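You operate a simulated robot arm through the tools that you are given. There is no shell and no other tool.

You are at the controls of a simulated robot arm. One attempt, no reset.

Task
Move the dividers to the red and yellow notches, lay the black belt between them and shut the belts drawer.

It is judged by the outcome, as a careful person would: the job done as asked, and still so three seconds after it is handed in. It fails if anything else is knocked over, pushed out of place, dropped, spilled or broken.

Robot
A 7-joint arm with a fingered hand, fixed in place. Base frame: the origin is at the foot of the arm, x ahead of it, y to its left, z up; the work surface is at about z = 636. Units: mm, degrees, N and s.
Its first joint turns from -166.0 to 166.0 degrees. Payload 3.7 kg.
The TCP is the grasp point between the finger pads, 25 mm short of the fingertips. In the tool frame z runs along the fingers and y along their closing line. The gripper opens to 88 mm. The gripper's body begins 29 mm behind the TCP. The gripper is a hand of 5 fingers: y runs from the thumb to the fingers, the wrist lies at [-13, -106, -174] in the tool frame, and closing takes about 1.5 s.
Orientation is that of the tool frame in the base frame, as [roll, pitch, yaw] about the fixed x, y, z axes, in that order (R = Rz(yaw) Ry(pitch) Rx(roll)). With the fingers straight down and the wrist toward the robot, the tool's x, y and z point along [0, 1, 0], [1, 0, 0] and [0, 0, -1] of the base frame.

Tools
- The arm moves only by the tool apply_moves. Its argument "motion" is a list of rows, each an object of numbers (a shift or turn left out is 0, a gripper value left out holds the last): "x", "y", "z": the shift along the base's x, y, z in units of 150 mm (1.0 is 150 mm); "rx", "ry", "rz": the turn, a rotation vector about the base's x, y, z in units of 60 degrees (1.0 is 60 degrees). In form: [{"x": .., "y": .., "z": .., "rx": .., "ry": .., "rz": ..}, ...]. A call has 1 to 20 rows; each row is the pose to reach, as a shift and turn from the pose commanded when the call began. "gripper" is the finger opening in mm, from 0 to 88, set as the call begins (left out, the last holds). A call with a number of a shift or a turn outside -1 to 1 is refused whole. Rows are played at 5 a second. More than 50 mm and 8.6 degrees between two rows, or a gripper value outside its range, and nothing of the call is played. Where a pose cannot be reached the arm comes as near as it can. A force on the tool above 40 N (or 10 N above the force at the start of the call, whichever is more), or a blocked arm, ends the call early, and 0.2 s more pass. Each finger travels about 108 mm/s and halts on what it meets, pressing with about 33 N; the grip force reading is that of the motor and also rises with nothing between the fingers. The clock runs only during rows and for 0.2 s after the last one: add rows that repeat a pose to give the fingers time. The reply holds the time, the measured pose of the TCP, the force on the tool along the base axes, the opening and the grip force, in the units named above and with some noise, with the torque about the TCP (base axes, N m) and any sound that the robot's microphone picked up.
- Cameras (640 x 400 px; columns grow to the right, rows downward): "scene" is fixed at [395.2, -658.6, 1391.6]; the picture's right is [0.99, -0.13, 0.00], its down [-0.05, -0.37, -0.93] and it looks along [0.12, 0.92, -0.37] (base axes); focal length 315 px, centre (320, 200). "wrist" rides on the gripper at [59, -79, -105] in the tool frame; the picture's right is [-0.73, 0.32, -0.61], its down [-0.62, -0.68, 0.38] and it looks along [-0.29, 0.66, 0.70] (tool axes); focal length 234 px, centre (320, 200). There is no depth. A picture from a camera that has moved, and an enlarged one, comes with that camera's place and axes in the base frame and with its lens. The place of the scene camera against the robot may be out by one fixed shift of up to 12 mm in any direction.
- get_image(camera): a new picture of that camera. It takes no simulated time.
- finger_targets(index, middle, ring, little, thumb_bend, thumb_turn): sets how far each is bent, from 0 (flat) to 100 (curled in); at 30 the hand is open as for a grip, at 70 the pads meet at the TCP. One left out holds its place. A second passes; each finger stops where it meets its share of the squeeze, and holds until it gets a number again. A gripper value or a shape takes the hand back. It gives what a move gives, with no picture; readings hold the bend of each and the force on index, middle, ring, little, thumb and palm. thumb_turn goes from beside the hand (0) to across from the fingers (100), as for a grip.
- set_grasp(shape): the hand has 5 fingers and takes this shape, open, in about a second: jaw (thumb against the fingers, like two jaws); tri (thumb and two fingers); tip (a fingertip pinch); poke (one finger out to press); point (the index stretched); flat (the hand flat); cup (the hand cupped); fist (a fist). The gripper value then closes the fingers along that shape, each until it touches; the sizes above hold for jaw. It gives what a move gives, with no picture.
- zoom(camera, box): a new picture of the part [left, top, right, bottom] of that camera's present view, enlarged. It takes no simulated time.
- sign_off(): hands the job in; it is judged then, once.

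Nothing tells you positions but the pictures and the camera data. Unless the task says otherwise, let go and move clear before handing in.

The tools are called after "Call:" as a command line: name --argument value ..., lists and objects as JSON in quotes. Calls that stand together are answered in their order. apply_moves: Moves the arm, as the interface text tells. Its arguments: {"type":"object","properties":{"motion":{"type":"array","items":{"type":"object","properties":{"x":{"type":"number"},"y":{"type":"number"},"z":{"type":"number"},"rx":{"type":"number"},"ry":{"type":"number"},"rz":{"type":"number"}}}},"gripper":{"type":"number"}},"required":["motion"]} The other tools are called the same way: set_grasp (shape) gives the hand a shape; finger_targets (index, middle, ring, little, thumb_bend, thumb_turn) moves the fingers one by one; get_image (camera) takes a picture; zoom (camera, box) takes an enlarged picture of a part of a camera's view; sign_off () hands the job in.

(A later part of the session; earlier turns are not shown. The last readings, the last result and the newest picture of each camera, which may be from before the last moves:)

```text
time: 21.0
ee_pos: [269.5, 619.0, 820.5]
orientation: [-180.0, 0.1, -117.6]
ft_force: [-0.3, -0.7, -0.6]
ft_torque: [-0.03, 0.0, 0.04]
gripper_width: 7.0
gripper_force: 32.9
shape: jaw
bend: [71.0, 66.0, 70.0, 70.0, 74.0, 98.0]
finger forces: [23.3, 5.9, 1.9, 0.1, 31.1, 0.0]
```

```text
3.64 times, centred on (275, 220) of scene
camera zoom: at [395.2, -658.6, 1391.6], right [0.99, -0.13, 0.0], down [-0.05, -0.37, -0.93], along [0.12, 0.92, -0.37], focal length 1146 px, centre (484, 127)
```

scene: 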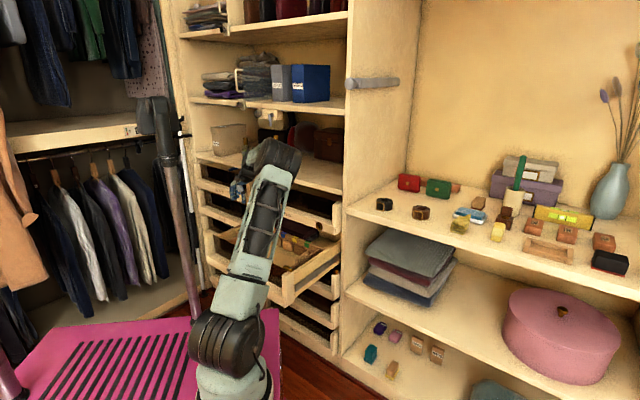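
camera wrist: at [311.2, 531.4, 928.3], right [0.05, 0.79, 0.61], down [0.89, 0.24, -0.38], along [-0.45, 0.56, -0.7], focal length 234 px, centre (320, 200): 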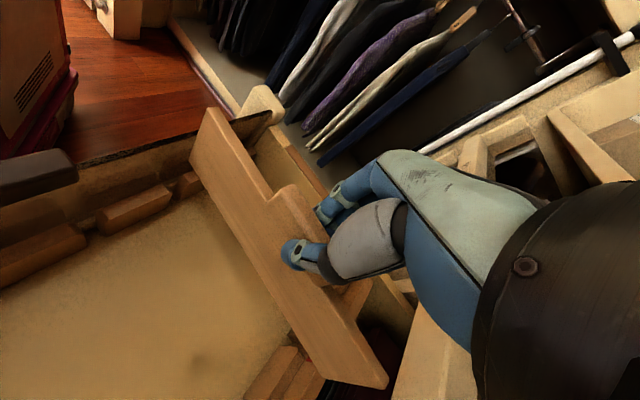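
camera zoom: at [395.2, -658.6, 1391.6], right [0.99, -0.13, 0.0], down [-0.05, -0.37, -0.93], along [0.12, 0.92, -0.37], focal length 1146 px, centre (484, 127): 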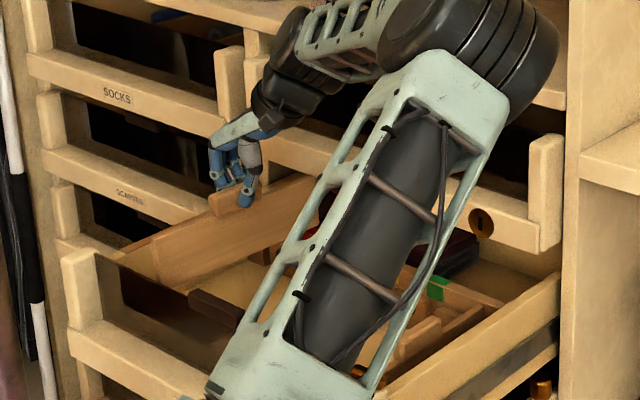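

Call:
zoom --camera "scene" --box '[220, 195, 300, 250]'

Call:
zoom --camera "wrist" --box '[160, 80, 420, 400]'

```text
7.27 times, centred on (260, 222) of scene
camera zoom: at [395.2, -658.6, 1391.6], right [0.99, -0.13, 0.0], down [-0.05, -0.37, -0.93], along [0.12, 0.92, -0.37], focal length 2293 px, centre (756, 36)
```

zoom: 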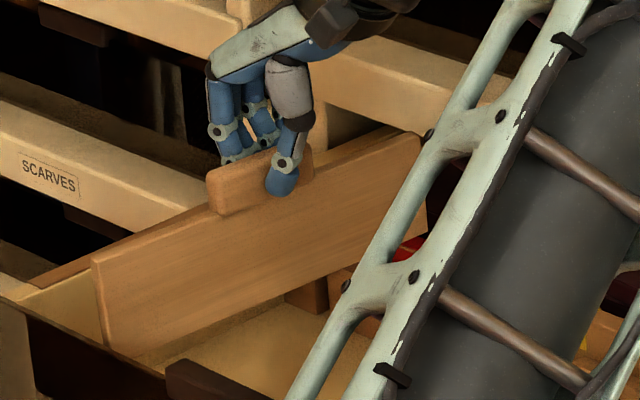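

```text
1.25 times, centred on (290, 240) of wrist
camera zoom: at [311.2, 531.4, 928.3], right [0.05, 0.79, 0.61], down [0.89, 0.24, -0.38], along [-0.45, 0.56, -0.7], focal length 293 px, centre (358, 150)
```

zoom: 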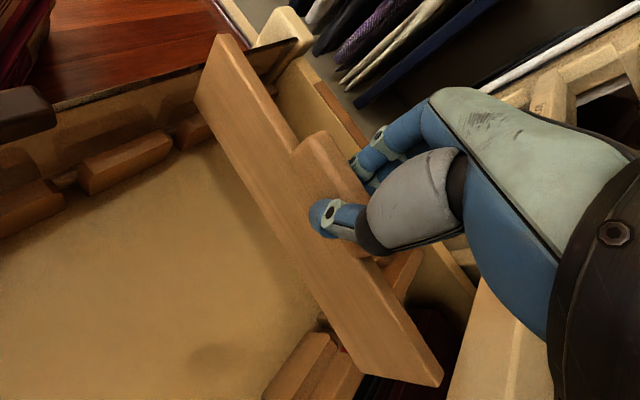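

Call:
apply_moves --motion '[{"rz": 0.05, "rx": 0.023, "ry": 0.024}, {"rz": 0.092, "rx": 0.047, "ry": 0.048}, {"rz": 0.092, "rx": 0.047, "ry": 0.048}]'

Call:
zoom --camera "scene" --box '[220, 195, 300, 250]'

Call:
zoom --camera "wrist" --box '[60, 320, 540, 400]'

Call:
zoom --camera "wrist" --box '[160, 80, 420, 400]'

```text
time: 21.8
ee_pos: [268.8, 618.9, 822.3]
orientation: [176.2, 1.4, -112.3]
ft_force: [-0.5, 0.9, -1.4]
ft_torque: [0.0, -0.02, -0.03]
gripper_width: 7.3
gripper_force: 33.4
shape: jaw
bend: [71.0, 66.0, 70.0, 70.0, 74.0, 98.0]
finger forces: [23.2, 5.9, 2.0, 0.0, 31.0, 0.0]
```

```text
7.27 times, centred on (260, 222) of scene
camera zoom: at [395.2, -658.6, 1391.6], right [0.99, -0.13, 0.0], down [-0.05, -0.37, -0.93], along [0.12, 0.92, -0.37], focal length 2293 px, centre (756, 36)
```

zoom: 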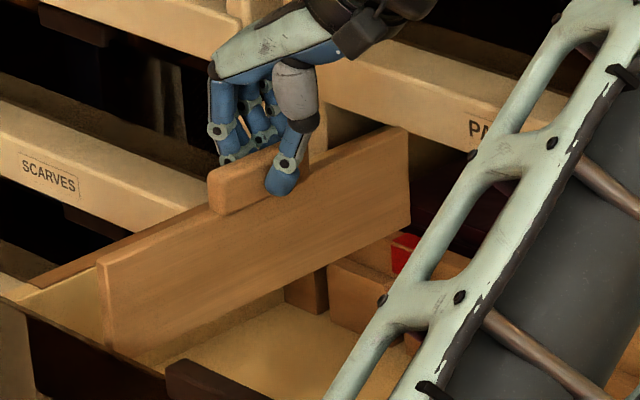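

```text
1.33 times, centred on (300, 360) of wrist
camera zoom: at [324.6, 531.0, 922.1], right [0.01, 0.76, 0.65], down [0.85, 0.34, -0.41], along [-0.53, 0.55, -0.64], focal length 312 px, centre (347, -13)
```

zoom: 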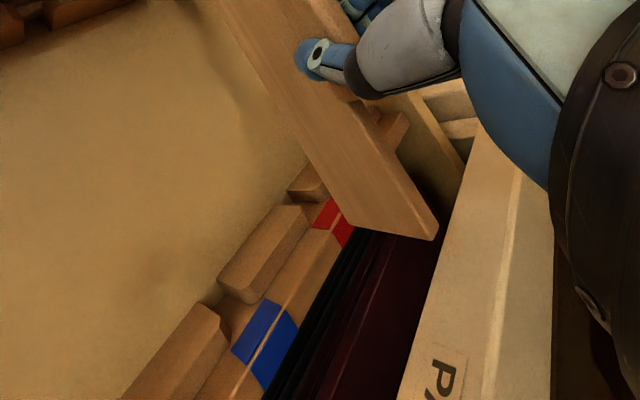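

```text
1.25 times, centred on (290, 240) of wrist
camera zoom: at [324.6, 531.0, 922.1], right [0.01, 0.76, 0.65], down [0.85, 0.34, -0.41], along [-0.53, 0.55, -0.64], focal length 293 px, centre (358, 150)
```

zoom: 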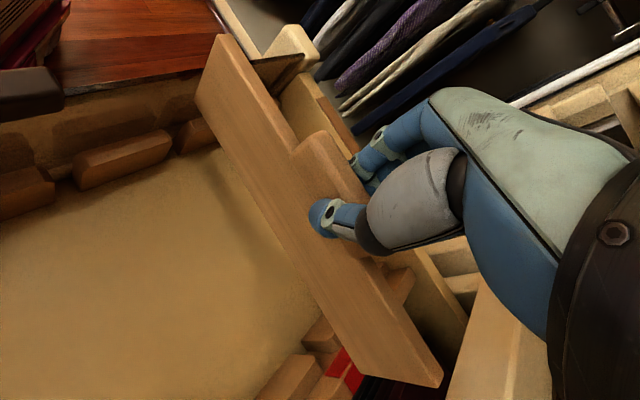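

The divider now hangs level. It still needs about 4° more yaw and a few millimetres of shift to line up with the red notch, so I'll apply that, lower it partway and re-measure.

Call:
apply_moves --motion '[{"rz": 0.04, "x": -0.007, "y": 0.007}, {"rz": 0.075, "x": -0.014, "y": 0.014, "z": -0.08}, {"rz": 0.075, "x": -0.014, "y": 0.014, "z": -0.16}, {"rz": 0.075, "x": -0.014, "y": 0.014, "z": -0.2}, {"rz": 0.075, "x": -0.014, "y": 0.014, "z": -0.2}]'

Call:
zoom --camera "scene" --box '[220, 195, 300, 250]'

Call:
zoom --camera "wrist" --box '[160, 350, 480, 400]'

Call:
zoom --camera "wrist" --box '[60, 80, 300, 240]'

```text
time: 23.0
ee_pos: [265.8, 622.6, 792.3]
orientation: [176.1, 1.4, -107.8]
ft_force: [-0.6, 0.8, -1.6]
ft_torque: [0.01, 0.0, -0.03]
gripper_width: 7.0
gripper_force: 32.6
shape: jaw
bend: [71.0, 66.0, 70.0, 70.0, 74.0, 98.0]
finger forces: [23.1, 5.8, 1.7, 0.1, 30.9, 0.0]
```

```text
7.27 times, centred on (260, 222) of scene
camera zoom: at [395.2, -658.6, 1391.6], right [0.99, -0.13, 0.0], down [-0.05, -0.37, -0.93], along [0.12, 0.92, -0.37], focal length 2293 px, centre (756, 36)
```

zoom: 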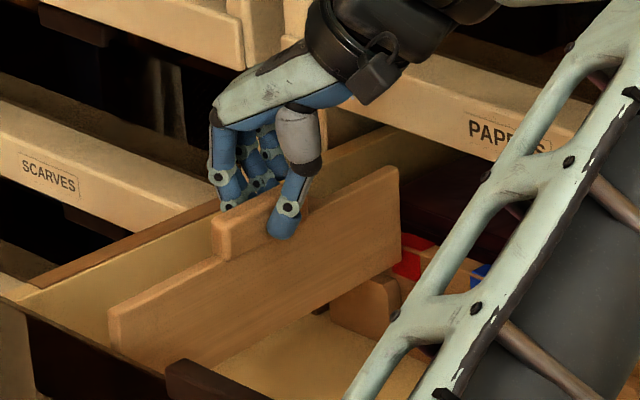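

```text
2.00 times, centred on (320, 375) of wrist
camera zoom: at [329.3, 538.1, 892.0], right [-0.05, 0.76, 0.64], down [0.82, 0.4, -0.41], along [-0.57, 0.51, -0.64], focal length 468 px, centre (320, -150)
```

zoom: 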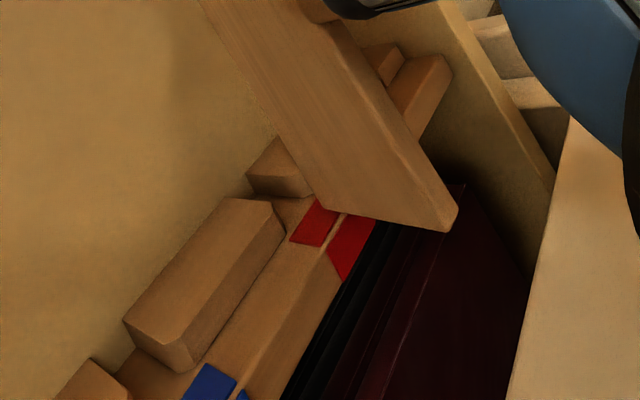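

```text
2.50 times, centred on (180, 160) of wrist
camera zoom: at [329.3, 538.1, 892.0], right [-0.05, 0.76, 0.64], down [0.82, 0.4, -0.41], along [-0.57, 0.51, -0.64], focal length 585 px, centre (670, 300)
```

zoom: 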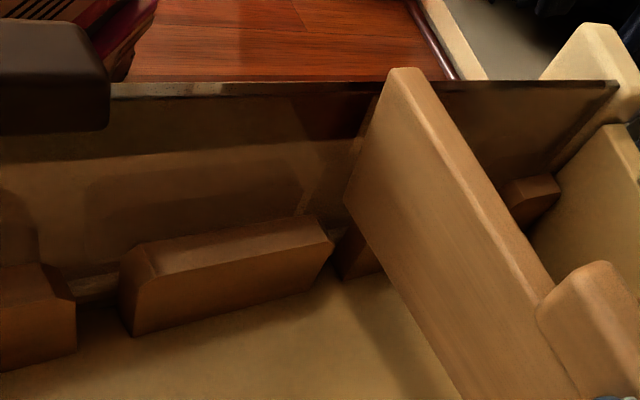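

Close now. The measurements show I over-corrected roll by about 3.5° and yaw by about 2.7°, so I'll take those back and compare again.

Call:
apply_moves --motion '[{"z": 0.05}, {"rz": -0.022, "rx": -0.02, "ry": -0.02, "x": -0.007, "y": 0.007, "z": 0.05}, {"rz": -0.045, "rx": -0.041, "ry": -0.0415, "x": -0.014, "y": 0.014, "z": 0.05}, {"rz": -0.045, "rx": -0.041, "ry": -0.0415, "x": -0.014, "y": 0.014, "z": 0.05}]'

Call:
zoom --camera "scene" --box '[220, 195, 300, 250]'

Call:
zoom --camera "wrist" --box '[220, 360, 420, 400]'

Call:
zoom --camera "wrist" --box '[100, 80, 260, 200]'

```text
time: 24.0
ee_pos: [266.2, 624.3, 799.3]
orientation: [179.5, -0.2, -110.5]
ft_force: [-0.5, -0.5, -0.5]
ft_torque: [0.01, 0.04, -0.01]
gripper_width: 7.0
gripper_force: 33.4
shape: jaw
bend: [71.0, 66.0, 70.0, 70.0, 74.0, 97.0]
finger forces: [23.2, 6.0, 1.7, 0.1, 30.9, 0.1]
```

```text
7.27 times, centred on (260, 222) of scene
camera zoom: at [395.2, -658.6, 1391.6], right [0.99, -0.13, 0.0], down [-0.05, -0.37, -0.93], along [0.12, 0.92, -0.37], focal length 2293 px, centre (756, 36)
```

zoom: 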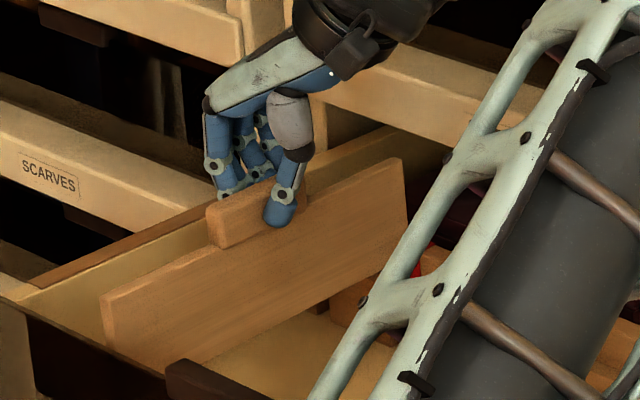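

```text
3.20 times, centred on (320, 380) of wrist
camera zoom: at [319.1, 541.5, 905.1], right [-0.04, 0.79, 0.61], down [0.85, 0.35, -0.39], along [-0.52, 0.5, -0.69], focal length 749 px, centre (320, -376)
```

zoom: 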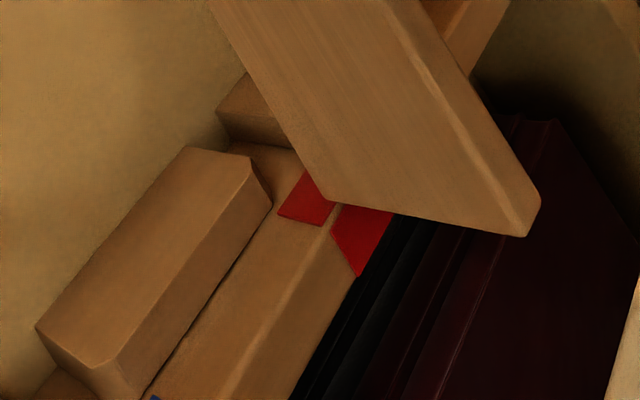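

```text
3.33 times, centred on (180, 140) of wrist
camera zoom: at [319.1, 541.5, 905.1], right [-0.04, 0.79, 0.61], down [0.85, 0.35, -0.39], along [-0.52, 0.5, -0.69], focal length 781 px, centre (787, 400)
```

zoom: 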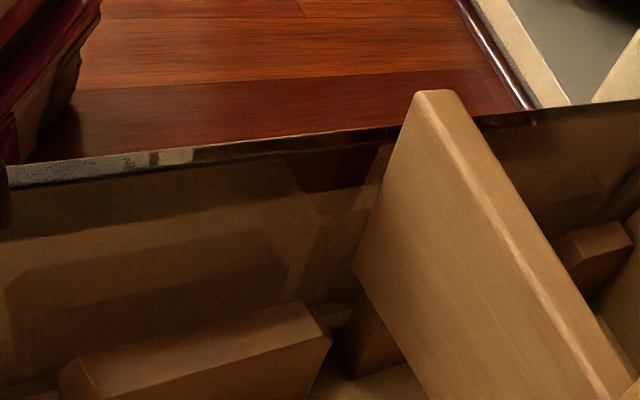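

Call:
zoom --camera "wrist" --box '[120, 140, 200, 190]'

Call:
zoom --camera "wrist" --box '[280, 370, 360, 400]'

```text
8.00 times, centred on (160, 165) of wrist
camera zoom: at [319.1, 541.5, 905.1], right [-0.04, 0.79, 0.61], down [0.85, 0.35, -0.39], along [-0.52, 0.5, -0.69], focal length 1873 px, centre (1600, 480)
```

zoom: 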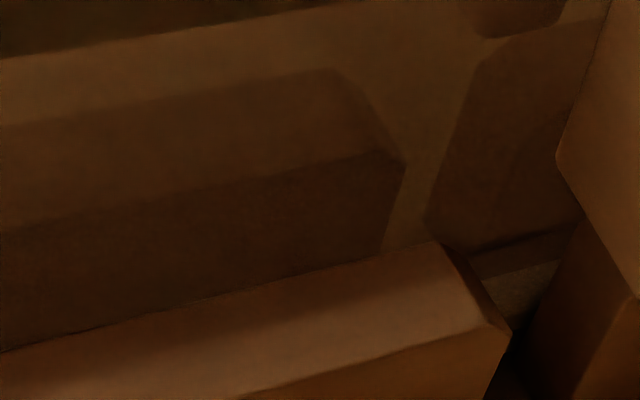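

```text
8.00 times, centred on (320, 385) of wrist
camera zoom: at [319.1, 541.5, 905.1], right [-0.04, 0.79, 0.61], down [0.85, 0.35, -0.39], along [-0.52, 0.5, -0.69], focal length 1873 px, centre (320, -1280)
```

zoom: 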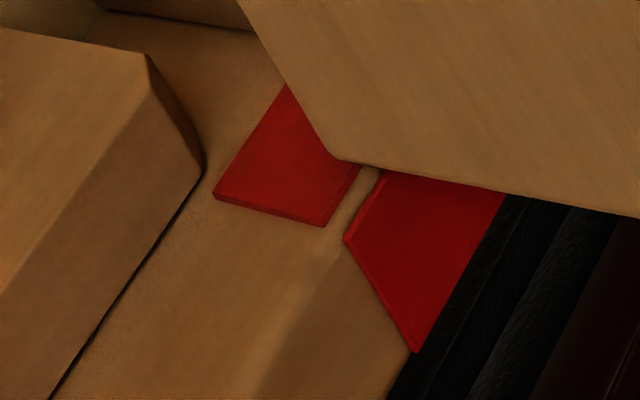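

Now I have the slot edges: red slot centre at u≈-251 and about 13 mm wide, with the front end already aligned and the back end 3 mm too far right. I'll make that small correction and lower to just above the blocks.

Call:
apply_moves --motion '[{"rz": 0.0127, "x": -0.007, "y": 0.007}, {"rz": 0.0127, "x": -0.007, "y": 0.007, "z": -0.05}, {"rz": 0.0127, "x": -0.007, "y": 0.007, "z": -0.1}, {"rz": 0.0127, "x": -0.007, "y": 0.007, "z": -0.15}, {"rz": 0.0127, "x": -0.007, "y": 0.007, "z": -0.15}]'

Call:
zoom --camera "wrist" --box '[220, 360, 420, 400]'

Call:
zoom --camera "wrist" --box '[100, 90, 220, 180]'

```text
time: 25.2
ee_pos: [262.8, 624.4, 777.3]
orientation: [179.3, -0.1, -109.8]
ft_force: [-0.1, -0.2, -0.8]
ft_torque: [-0.04, 0.01, 0.02]
gripper_width: 7.1
gripper_force: 33.2
shape: jaw
bend: [71.0, 66.0, 70.0, 70.0, 74.0, 97.0]
finger forces: [23.0, 6.0, 1.8, 0.0, 31.0, 0.1]
```

```text
3.20 times, centred on (320, 380) of wrist
camera zoom: at [318.1, 543.8, 883.1], right [-0.05, 0.79, 0.61], down [0.85, 0.36, -0.39], along [-0.53, 0.5, -0.69], focal length 749 px, centre (320, -376)
```

zoom: 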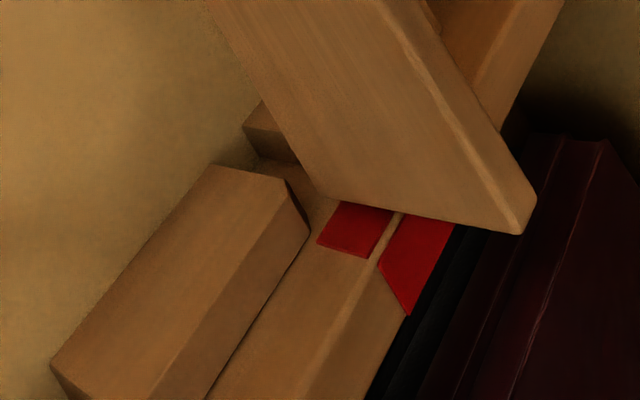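

```text
4.44 times, centred on (160, 135) of wrist
camera zoom: at [318.1, 543.8, 883.1], right [-0.05, 0.79, 0.61], down [0.85, 0.36, -0.39], along [-0.53, 0.5, -0.69], focal length 1041 px, centre (1031, 489)
```

zoom: 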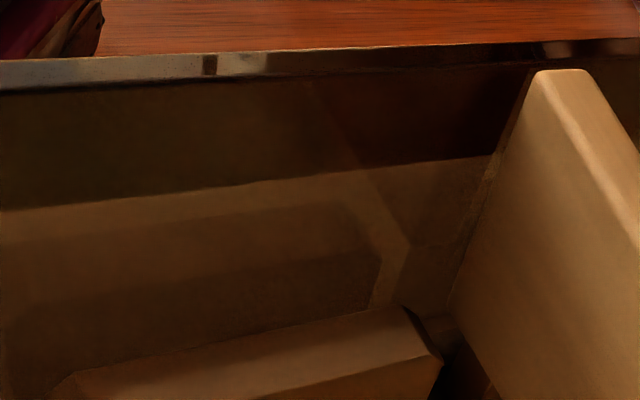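

The right face now sits about 2.5 mm inside the slot edge at both ends. Lowering it into the red notch.

Call:
apply_moves --motion '[{"z": -0.03}, {"z": -0.06}, {"z": -0.09}, {"z": -0.12}, {"z": -0.15}, {"z": -0.18}, {"z": -0.21}, {"z": -0.24}, {"z": -0.27}, {"z": -0.29}]'

Call:
zoom --camera "wrist" --box '[220, 360, 420, 400]'

Call:
zoom --camera "wrist" --box '[100, 90, 220, 180]'

Call:
zoom --camera "scene" --box '[220, 195, 300, 250]'

```text
time: 27.4
ee_pos: [263.9, 624.6, 733.0]
orientation: [179.4, -0.1, -109.8]
ft_force: [2.4, 2.9, 0.9]
ft_torque: [-0.02, -0.07, 0.0]
gripper_width: 7.0
gripper_force: 33.1
shape: jaw
bend: [71.0, 66.0, 70.0, 70.0, 74.0, 97.0]
finger forces: [23.2, 6.3, 1.9, 0.1, 31.3, 0.0]
```

```text
3.20 times, centred on (320, 380) of wrist
camera zoom: at [318.8, 542.6, 839.6], right [-0.05, 0.79, 0.61], down [0.85, 0.36, -0.39], along [-0.53, 0.5, -0.69], focal length 749 px, centre (320, -376)
```

zoom: 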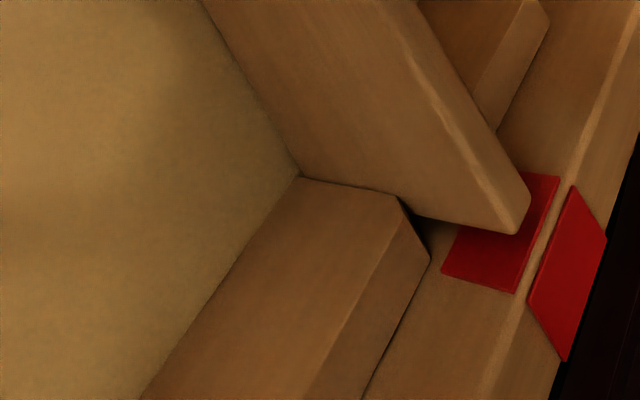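

```text
4.44 times, centred on (160, 135) of wrist
camera zoom: at [318.8, 542.6, 839.6], right [-0.05, 0.79, 0.61], down [0.85, 0.36, -0.39], along [-0.53, 0.5, -0.69], focal length 1041 px, centre (1031, 489)
```

zoom: 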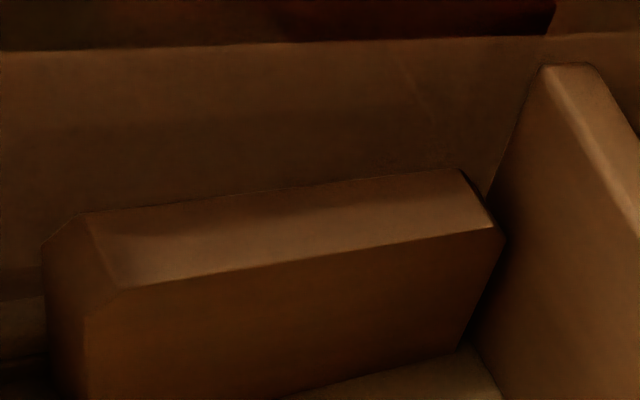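

```text
7.27 times, centred on (260, 222) of scene
camera zoom: at [395.2, -658.6, 1391.6], right [0.99, -0.13, 0.0], down [-0.05, -0.37, -0.93], along [0.12, 0.92, -0.37], focal length 2293 px, centre (756, 36)
```

zoom: 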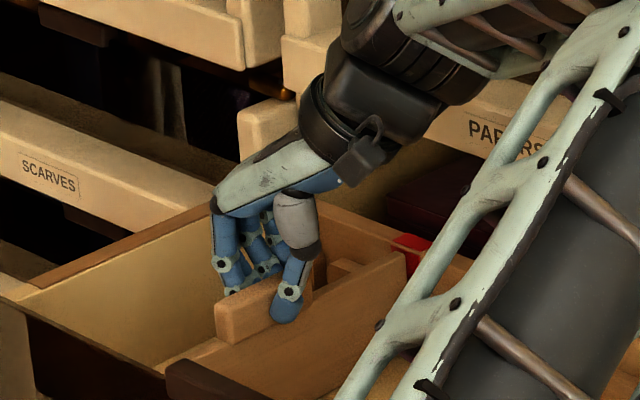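

The divider is seated in the red notch at both ends. Releasing it and rising straight up.

Call:
apply_moves --motion '[{"z": -0.005}, {"z": -0.005}, {"z": -0.005}, {"z": -0.005}, {"z": -0.005}, {"z": -0.005}]' --gripper 45

Call:
apply_moves --motion '[{"z": 0.08}, {"z": 0.16}, {"z": 0.3}, {"z": 0.5}, {"z": 0.7}, {"z": 0.7}]'

Call:
get_image --camera "wrist"

Call:
zoom --camera "scene" --box '[215, 180, 345, 280]'

```text
time: 28.8
ee_pos: [262.4, 625.9, 732.7]
orientation: [179.3, -0.1, -109.7]
ft_force: [-0.8, -0.3, 0.3]
ft_torque: [-0.01, 0.01, 0.02]
gripper_width: 44.7
gripper_force: 0.0
shape: jaw
bend: [74.0, 44.0, 41.0, 42.0, 69.0, 100.0]
finger forces: [0.1, 0.1, 0.0, 0.0, 0.0, 0.0]
```

```text
time: 30.2
ee_pos: [263.9, 624.3, 839.2]
orientation: [179.4, -0.1, -109.7]
ft_force: [-1.0, 0.2, -0.2]
ft_torque: [0.0, 0.02, 0.0]
gripper_width: 44.7
gripper_force: 0.0
shape: jaw
bend: [74.0, 44.0, 41.0, 42.0, 69.0, 100.0]
finger forces: [0.0, 0.0, 0.0, 0.0, 0.0, 0.0]
```

```text
taken
camera wrist: at [319.2, 542.2, 944.4], right [-0.05, 0.79, 0.61], down [0.85, 0.36, -0.39], along [-0.53, 0.5, -0.69], focal length 234 px, centre (320, 200)
```

wrist: 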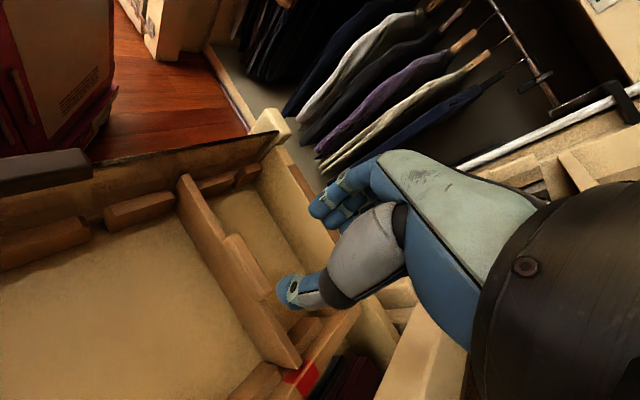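

```text
4.00 times, centred on (280, 230) of scene
camera zoom: at [395.2, -658.6, 1391.6], right [0.99, -0.13, 0.0], down [-0.05, -0.37, -0.93], along [0.12, 0.92, -0.37], focal length 1261 px, centre (480, 80)
```

zoom: 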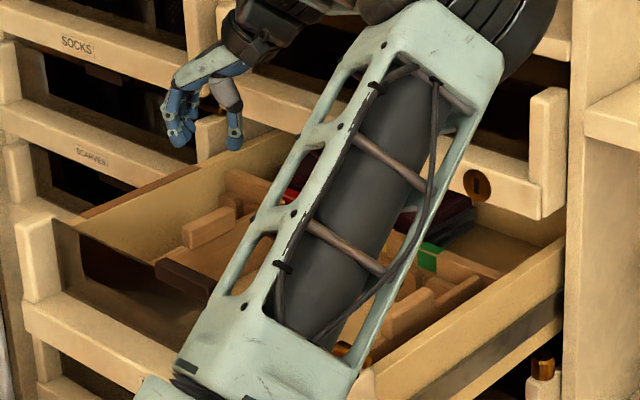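

The left divider now stands in the red notch. Next I'll move over to the right divider, keeping this hand yaw because the board sits aligned at this angle in the grip.

Call:
apply_moves --motion '[{"x": 0.17, "y": -0.17}, {"x": 0.34, "y": -0.34}, {"x": 0.51, "y": -0.51}, {"x": 0.69, "y": -0.69}, {"x": 0.69, "y": -0.69}]' --gripper 40

Call:
apply_moves --motion '[{"x": 0.17, "y": -0.17}, {"x": 0.34, "y": -0.34}, {"x": 0.51, "y": -0.51}, {"x": 0.68, "y": -0.67}, {"x": 0.68, "y": -0.67}]'

Call:
get_image --camera "wrist"

Call:
get_image --camera "scene"

```text
time: 31.4
ee_pos: [366.7, 522.0, 836.0]
orientation: [179.4, -0.2, -109.7]
ft_force: [1.0, 1.1, 0.4]
ft_torque: [0.01, 0.03, 0.01]
gripper_width: 40.6
gripper_force: 0.1
shape: jaw
bend: [74.0, 46.0, 43.0, 42.0, 71.0, 100.0]
finger forces: [0.0, 0.0, 0.0, 0.0, 0.1, 0.0]
```

```text
time: 32.6
ee_pos: [468.2, 419.5, 836.6]
orientation: [179.3, -0.1, -109.6]
ft_force: [-0.4, -0.3, 0.5]
ft_torque: [-0.03, -0.01, -0.02]
gripper_width: 40.0
gripper_force: 0.0
shape: jaw
bend: [74.0, 46.0, 43.0, 42.0, 71.0, 100.0]
finger forces: [0.0, 0.0, 0.0, 0.0, 0.1, 0.0]
```

```text
taken
camera wrist: at [523.9, 337.9, 942.3], right [-0.05, 0.79, 0.61], down [0.85, 0.36, -0.39], along [-0.53, 0.5, -0.69], focal length 234 px, centre (320, 200)
```

wrist: 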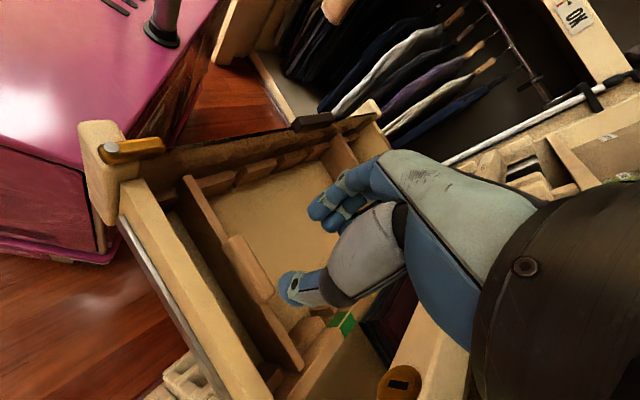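

```text
taken
```

scene: 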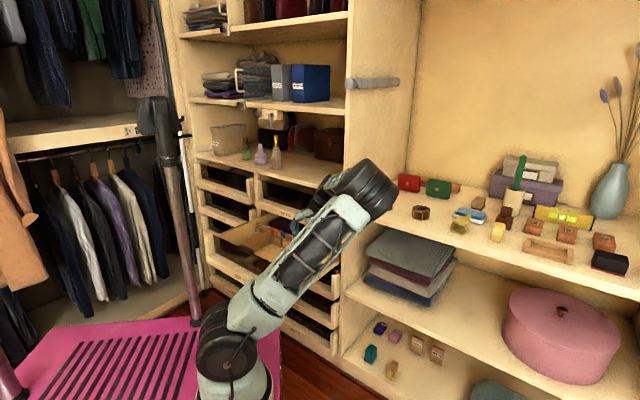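

Call:
zoom --camera "wrist" --box '[60, 90, 260, 250]'

Call:
zoom --camera "wrist" --box '[160, 160, 420, 400]'

Call:
zoom --camera "scene" --box '[260, 220, 350, 300]'

```text
2.50 times, centred on (160, 170) of wrist
camera zoom: at [523.9, 337.9, 942.3], right [-0.05, 0.79, 0.61], down [0.85, 0.36, -0.39], along [-0.53, 0.5, -0.69], focal length 585 px, centre (720, 275)
```

zoom: 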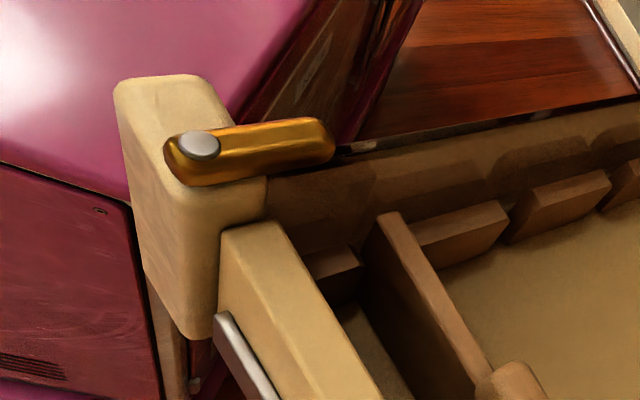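

```text
1.67 times, centred on (290, 280) of wrist
camera zoom: at [523.9, 337.9, 942.3], right [-0.05, 0.79, 0.61], down [0.85, 0.36, -0.39], along [-0.53, 0.5, -0.69], focal length 390 px, centre (370, 67)
```

zoom: 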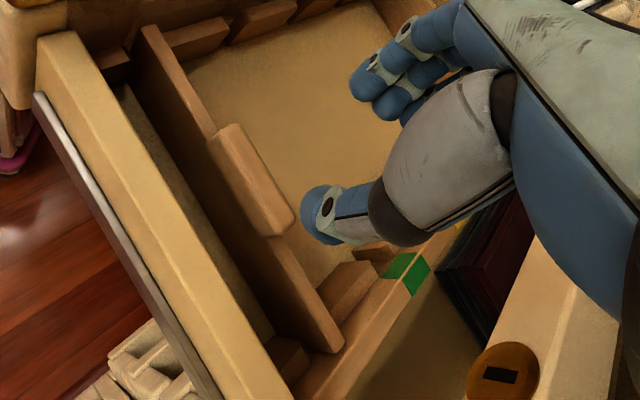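

```text
5.00 times, centred on (305, 260) of scene
camera zoom: at [395.2, -658.6, 1391.6], right [0.99, -0.13, 0.0], down [-0.05, -0.37, -0.93], along [0.12, 0.92, -0.37], focal length 1576 px, centre (395, -100)
```

zoom: 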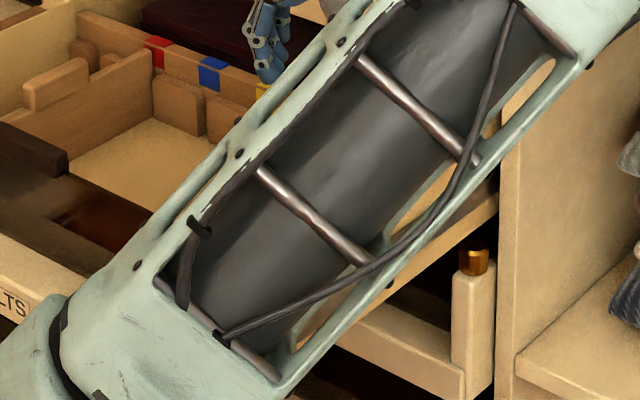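

The label "…LTS" confirms this is the BELTS drawer. There's a brass turn-button on its front right post. I put the right divider's grip block at u≈24, v≈622, and I'm moving over it with a narrower opening.

Call:
apply_moves --motion '[{"x": -0.026, "y": 0.014, "z": -0.1}, {"x": -0.053, "y": 0.027, "z": -0.2}, {"x": -0.053, "y": 0.027, "z": -0.32}, {"x": -0.053, "y": 0.027, "z": -0.44}, {"x": -0.053, "y": 0.027, "z": -0.44}]' --gripper 32

Call:
zoom --camera "wrist" --box '[140, 150, 420, 340]'

```text
time: 33.8
ee_pos: [461.2, 425.4, 770.1]
orientation: [179.3, -0.1, -109.7]
ft_force: [0.5, 0.9, 0.1]
ft_torque: [0.02, -0.01, 0.0]
gripper_width: 32.1
gripper_force: 0.1
shape: jaw
bend: [74.0, 50.0, 47.0, 45.0, 73.0, 100.0]
finger forces: [0.0, 0.0, 0.0, 0.0, 0.0, 0.0]
```

```text
2.11 times, centred on (280, 245) of wrist
camera zoom: at [516.6, 343.6, 877.1], right [-0.05, 0.79, 0.61], down [0.85, 0.36, -0.39], along [-0.53, 0.5, -0.69], focal length 493 px, centre (404, 105)
```

zoom: 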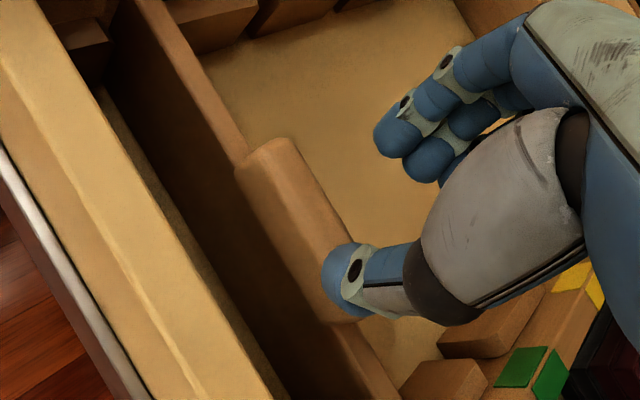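

Call:
apply_moves --motion '[{"x": 0.016, "y": -0.016}, {"x": 0.032, "y": -0.032}, {"x": 0.032, "y": -0.032, "z": -0.04}, {"x": 0.032, "y": -0.032, "z": -0.08}, {"x": 0.032, "y": -0.032, "z": -0.12}, {"x": 0.032, "y": -0.032, "z": -0.12}]' --gripper 28

Call:
zoom --camera "wrist" --box '[140, 150, 420, 340]'

```text
time: 35.2
ee_pos: [466.2, 420.2, 753.4]
orientation: [179.3, -0.1, -109.8]
ft_force: [0.2, 0.4, -0.8]
ft_torque: [0.01, 0.0, 0.03]
gripper_width: 28.2
gripper_force: 0.1
shape: jaw
bend: [74.0, 52.0, 50.0, 47.0, 73.0, 100.0]
finger forces: [0.0, 0.0, 0.0, 0.1, 0.0, 0.1]
```

```text
2.11 times, centred on (280, 245) of wrist
camera zoom: at [521.0, 338.4, 859.6], right [-0.05, 0.79, 0.61], down [0.85, 0.36, -0.39], along [-0.53, 0.5, -0.69], focal length 493 px, centre (404, 105)
```

zoom: 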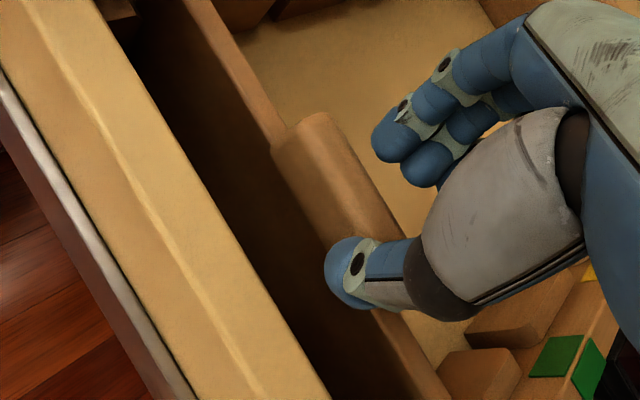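

Call:
apply_moves --motion '[{"z": -0.04}, {"z": -0.08}, {"z": -0.12}, {"z": -0.135}, {"z": -0.135}]'

Call:
zoom --camera "wrist" --box '[140, 150, 420, 340]'

```text
time: 36.4
ee_pos: [465.7, 419.9, 733.4]
orientation: [179.3, -0.1, -109.8]
ft_force: [-0.1, 0.6, 0.6]
ft_torque: [0.0, -0.01, 0.04]
gripper_width: 28.3
gripper_force: 0.1
shape: jaw
bend: [74.0, 52.0, 50.0, 47.0, 73.0, 100.0]
finger forces: [0.0, 0.1, 0.1, 0.1, 0.0, 0.1]
```

```text
2.11 times, centred on (280, 245) of wrist
camera zoom: at [521.4, 338.8, 839.7], right [-0.05, 0.79, 0.61], down [0.85, 0.36, -0.39], along [-0.53, 0.5, -0.69], focal length 493 px, centre (404, 105)
```

zoom: 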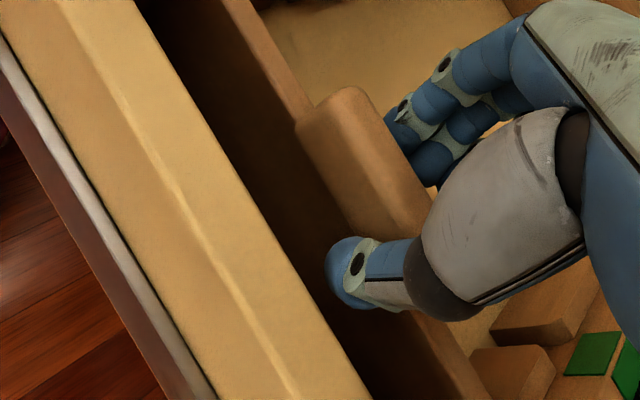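

Call:
apply_moves --motion '[{"z": 0}, {"z": 0}, {"z": 0}, {"z": 0}, {"z": 0}, {"z": 0}, {"z": 0}, {"z": 0}]' --gripper 4

Call:
zoom --camera "wrist" --box '[140, 150, 420, 340]'

```text
time: 38.2
ee_pos: [465.9, 419.7, 734.0]
orientation: [179.3, -0.1, -109.7]
ft_force: [-0.4, 0.4, 0.3]
ft_torque: [-0.01, 0.02, -0.05]
gripper_width: 12.3
gripper_force: 32.7
shape: jaw
bend: [73.0, 69.0, 70.0, 70.0, 76.0, 100.0]
finger forces: [16.7, 10.2, 0.1, 0.0, 26.4, 0.0]
```

```text
2.11 times, centred on (280, 245) of wrist
camera zoom: at [521.4, 338.8, 839.8], right [-0.05, 0.79, 0.61], down [0.85, 0.36, -0.39], along [-0.53, 0.5, -0.69], focal length 493 px, centre (404, 105)
```

zoom: 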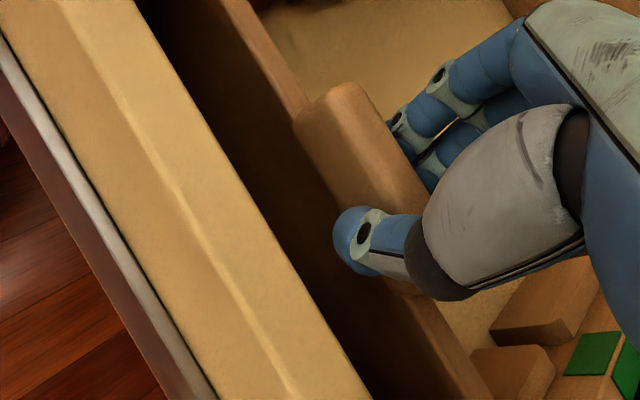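

Gripped again, with much less side load this time. Lifting.

Call:
apply_moves --motion '[{"z": 0.04}, {"z": 0.08}, {"z": 0.14}, {"z": 0.2}, {"z": 0.28}, {"z": 0.36}, {"z": 0.44}, {"z": 0.52}, {"z": 0.52}]'

Call:
get_image --camera "wrist"

Call:
zoom --camera "scene" --box '[240, 180, 360, 280]'

```text
time: 40.2
ee_pos: [465.4, 419.1, 813.1]
orientation: [179.3, -0.1, -109.8]
ft_force: [0.9, 0.4, -0.7]
ft_torque: [0.02, 0.01, 0.01]
gripper_width: 12.0
gripper_force: 33.0
shape: jaw
bend: [73.0, 69.0, 70.0, 70.0, 76.0, 100.0]
finger forces: [15.9, 10.3, 0.3, 0.0, 26.4, 0.0]
```

```text
taken
camera wrist: at [520.5, 338.1, 918.7], right [-0.05, 0.79, 0.61], down [0.85, 0.36, -0.39], along [-0.53, 0.5, -0.69], focal length 234 px, centre (320, 200)
```

wrist: 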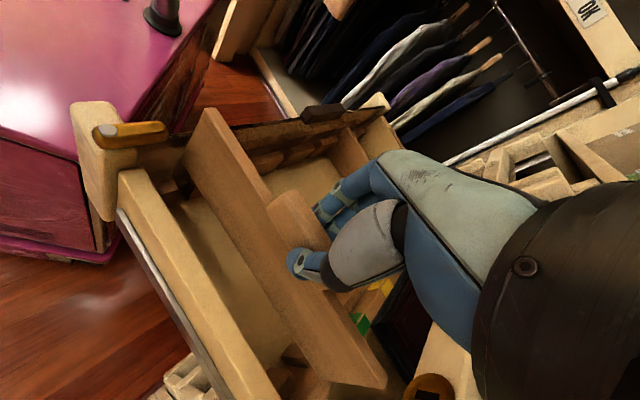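

```text
4.00 times, centred on (300, 230) of scene
camera zoom: at [395.2, -658.6, 1391.6], right [0.99, -0.13, 0.0], down [-0.05, -0.37, -0.93], along [0.12, 0.92, -0.37], focal length 1261 px, centre (400, 80)
```

zoom: 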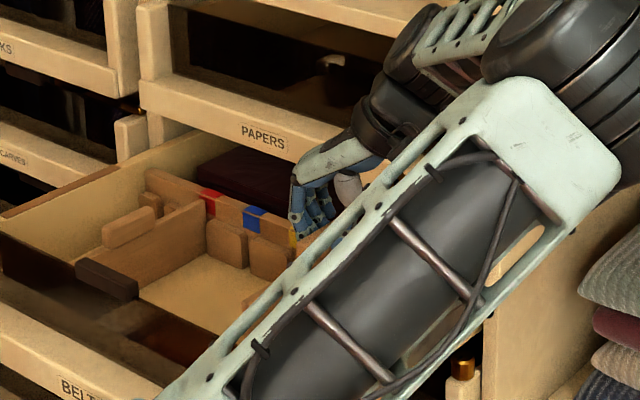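

Call:
apply_moves --motion '[{"x": -0.165, "y": 0.165}, {"x": -0.33, "y": 0.33}, {"x": -0.495, "y": 0.495}, {"x": -0.66, "y": 0.66}, {"x": -0.66, "y": 0.66}]'

Call:
zoom --camera "wrist" --box '[220, 360, 420, 400]'

Call:
zoom --camera "wrist" --box '[100, 80, 260, 200]'

Call:
zoom --camera "scene" --box '[240, 180, 360, 280]'

```text
time: 41.4
ee_pos: [367.8, 518.1, 813.6]
orientation: [179.4, -0.1, -109.7]
ft_force: [-0.3, 0.2, -1.4]
ft_torque: [0.01, -0.02, -0.03]
gripper_width: 12.2
gripper_force: 32.6
shape: jaw
bend: [73.0, 69.0, 70.0, 70.0, 76.0, 100.0]
finger forces: [15.9, 10.5, 0.3, 0.0, 26.7, 0.0]
```

```text
3.20 times, centred on (320, 380) of wrist
camera zoom: at [422.6, 436.4, 918.8], right [-0.05, 0.79, 0.61], down [0.85, 0.36, -0.39], along [-0.53, 0.5, -0.69], focal length 749 px, centre (320, -376)
```

zoom: 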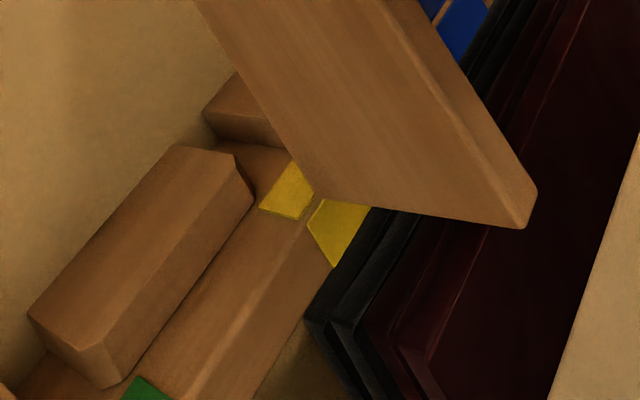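

```text
3.33 times, centred on (180, 140) of wrist
camera zoom: at [422.6, 436.4, 918.8], right [-0.05, 0.79, 0.61], down [0.85, 0.36, -0.39], along [-0.53, 0.5, -0.69], focal length 781 px, centre (787, 400)
```

zoom: 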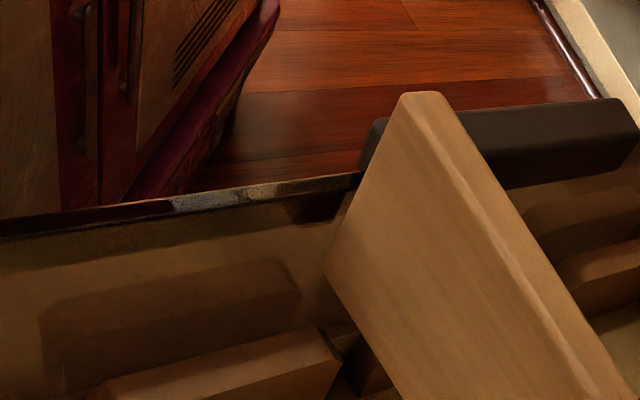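

```text
4.00 times, centred on (300, 230) of scene
camera zoom: at [395.2, -658.6, 1391.6], right [0.99, -0.13, 0.0], down [-0.05, -0.37, -0.93], along [0.12, 0.92, -0.37], focal length 1261 px, centre (400, 80)
```

zoom: 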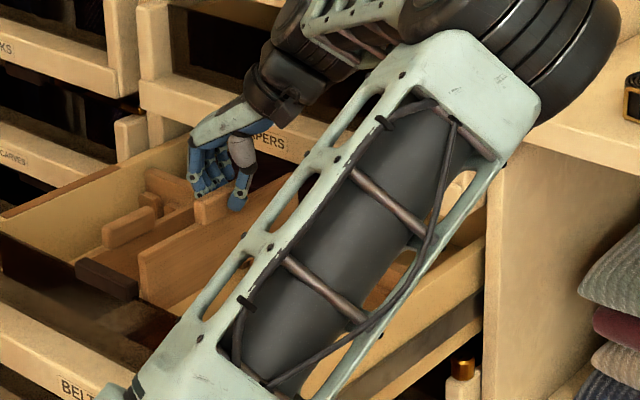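

The board is over the yellow notch and nearly aligned. I measure that it needs about 7 mm left, 1.3° clockwise and a small roll. Applying that and lowering partway.

Call:
apply_moves --motion '[{"rz": -0.0217, "rx": 0.0141, "ry": 0.0141, "x": -0.0316, "y": 0.0316}, {"rz": -0.0217, "rx": 0.0141, "ry": 0.0141, "x": -0.0316, "y": 0.0316, "z": -0.06}, {"rz": -0.0217, "rx": 0.0141, "ry": 0.0141, "x": -0.0316, "y": 0.0316, "z": -0.13}, {"rz": -0.0217, "rx": 0.0141, "ry": 0.0141, "x": -0.0316, "y": 0.0316, "z": -0.2}, {"rz": -0.0217, "rx": 0.0141, "ry": 0.0141, "x": -0.0316, "y": 0.0316, "z": -0.2}]'

Call:
zoom --camera "wrist" --box '[220, 360, 420, 400]'

Call:
zoom --camera "wrist" --box '[100, 80, 260, 200]'

```text
time: 42.6
ee_pos: [360.9, 523.9, 781.9]
orientation: [178.2, 0.4, -111.0]
ft_force: [3.4, 4.1, 0.3]
ft_torque: [0.03, 0.02, -0.02]
gripper_width: 12.0
gripper_force: 33.1
shape: jaw
bend: [73.0, 69.0, 70.0, 70.0, 76.0, 100.0]
finger forces: [16.5, 9.1, 2.2, 0.0, 27.5, 0.1]
```

```text
3.20 times, centred on (320, 380) of wrist
camera zoom: at [416.9, 439.4, 885.7], right [-0.02, 0.78, 0.62], down [0.85, 0.34, -0.4], along [-0.53, 0.52, -0.67], focal length 749 px, centre (320, -376)
```

zoom: 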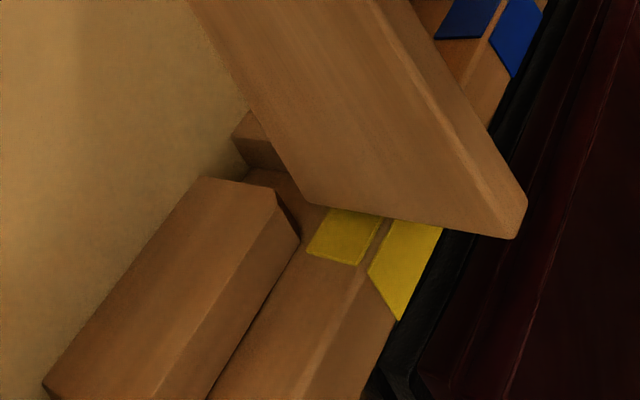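

```text
3.33 times, centred on (180, 140) of wrist
camera zoom: at [416.9, 439.4, 885.7], right [-0.02, 0.78, 0.62], down [0.85, 0.34, -0.4], along [-0.53, 0.52, -0.67], focal length 781 px, centre (787, 400)
```

zoom: 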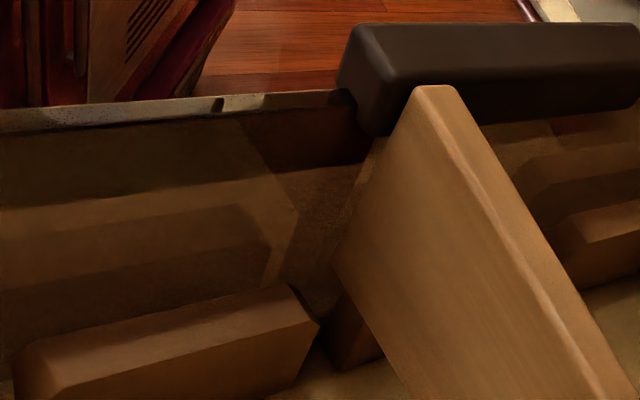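

There's a light contact: the board's front end brushes the dark handle on the drawer front. I'll shift 5 mm toward the back and re-measure.

Call:
apply_moves --motion '[{"x": 0.012, "y": 0.012}, {"x": 0.024, "y": 0.024}, {"x": 0.024, "y": 0.024}]'

Call:
zoom --camera "wrist" --box '[220, 360, 420, 400]'

Call:
zoom --camera "wrist" --box '[100, 80, 260, 200]'

```text
time: 43.4
ee_pos: [365.1, 526.5, 781.6]
orientation: [178.4, 0.4, -111.0]
ft_force: [-0.1, -1.1, -1.0]
ft_torque: [0.01, -0.03, -0.02]
gripper_width: 12.0
gripper_force: 33.6
shape: jaw
bend: [73.0, 69.0, 70.0, 70.0, 76.0, 100.0]
finger forces: [16.2, 9.0, 2.2, 0.0, 27.4, 0.1]
```

```text
3.20 times, centred on (320, 380) of wrist
camera zoom: at [420.2, 442.7, 885.4], right [-0.03, 0.78, 0.62], down [0.85, 0.34, -0.4], along [-0.53, 0.52, -0.67], focal length 749 px, centre (320, -376)
```

zoom: 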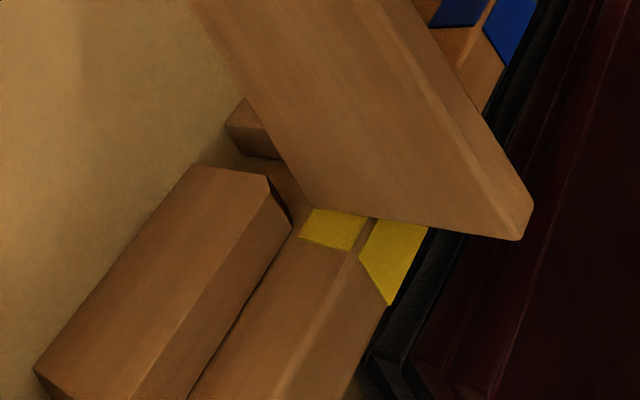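

```text
3.33 times, centred on (180, 140) of wrist
camera zoom: at [420.2, 442.7, 885.4], right [-0.03, 0.78, 0.62], down [0.85, 0.34, -0.4], along [-0.53, 0.52, -0.67], focal length 781 px, centre (787, 400)
```

zoom: 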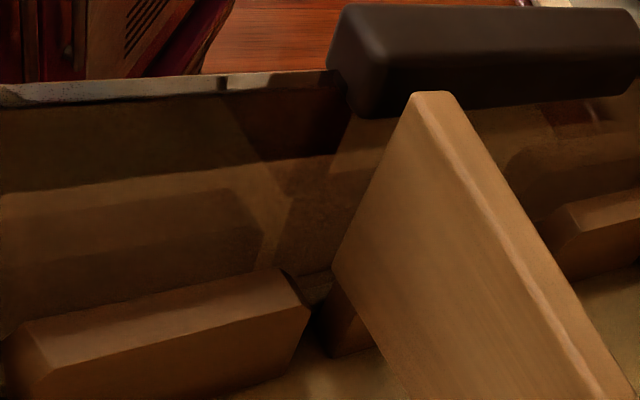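

Call:
apply_moves --motion '[{"rz": 0.016, "x": 0.009, "y": -0.009}, {"rz": 0.016, "x": 0.009, "y": -0.009}, {"rz": 0.016, "x": 0.009, "y": -0.009, "z": -0.03}, {"rz": 0.016, "x": 0.009, "y": -0.009, "z": -0.03}]'

Call:
zoom --camera "wrist" --box '[220, 360, 420, 400]'

Call:
zoom --camera "wrist" --box '[100, 80, 260, 200]'

```text
time: 44.4
ee_pos: [366.8, 525.6, 776.9]
orientation: [178.3, 0.3, -110.0]
ft_force: [0.3, 0.3, -0.7]
ft_torque: [0.0, -0.01, 0.04]
gripper_width: 12.0
gripper_force: 32.9
shape: jaw
bend: [73.0, 69.0, 70.0, 70.0, 76.0, 100.0]
finger forces: [16.2, 8.9, 2.1, 0.1, 27.2, 0.0]
```

```text
3.20 times, centred on (320, 380) of wrist
camera zoom: at [422.7, 442.2, 881.0], right [-0.04, 0.78, 0.62], down [0.84, 0.36, -0.4], along [-0.54, 0.51, -0.67], focal length 749 px, centre (320, -376)
```

zoom: 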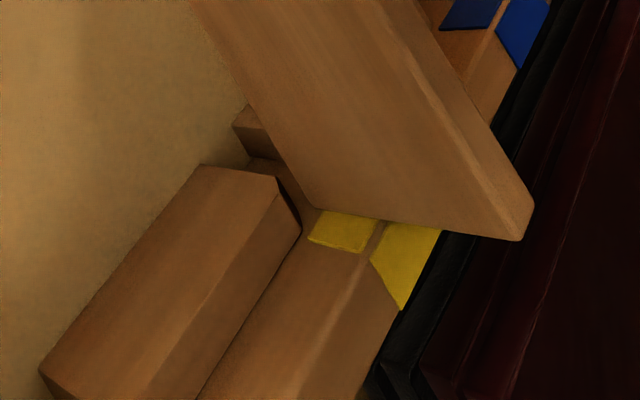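

```text
3.33 times, centred on (180, 140) of wrist
camera zoom: at [422.7, 442.2, 881.0], right [-0.04, 0.78, 0.62], down [0.84, 0.36, -0.4], along [-0.54, 0.51, -0.67], focal length 781 px, centre (787, 400)
```

zoom: 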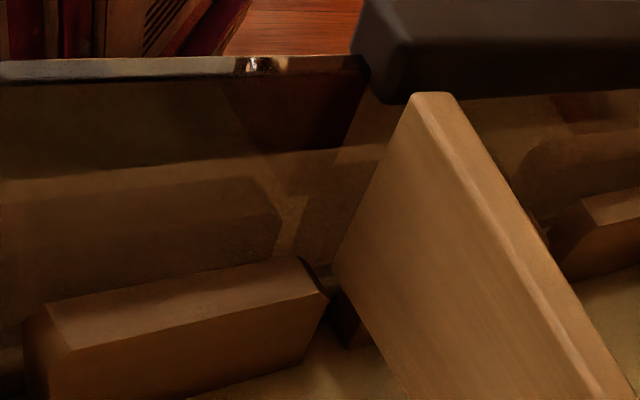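

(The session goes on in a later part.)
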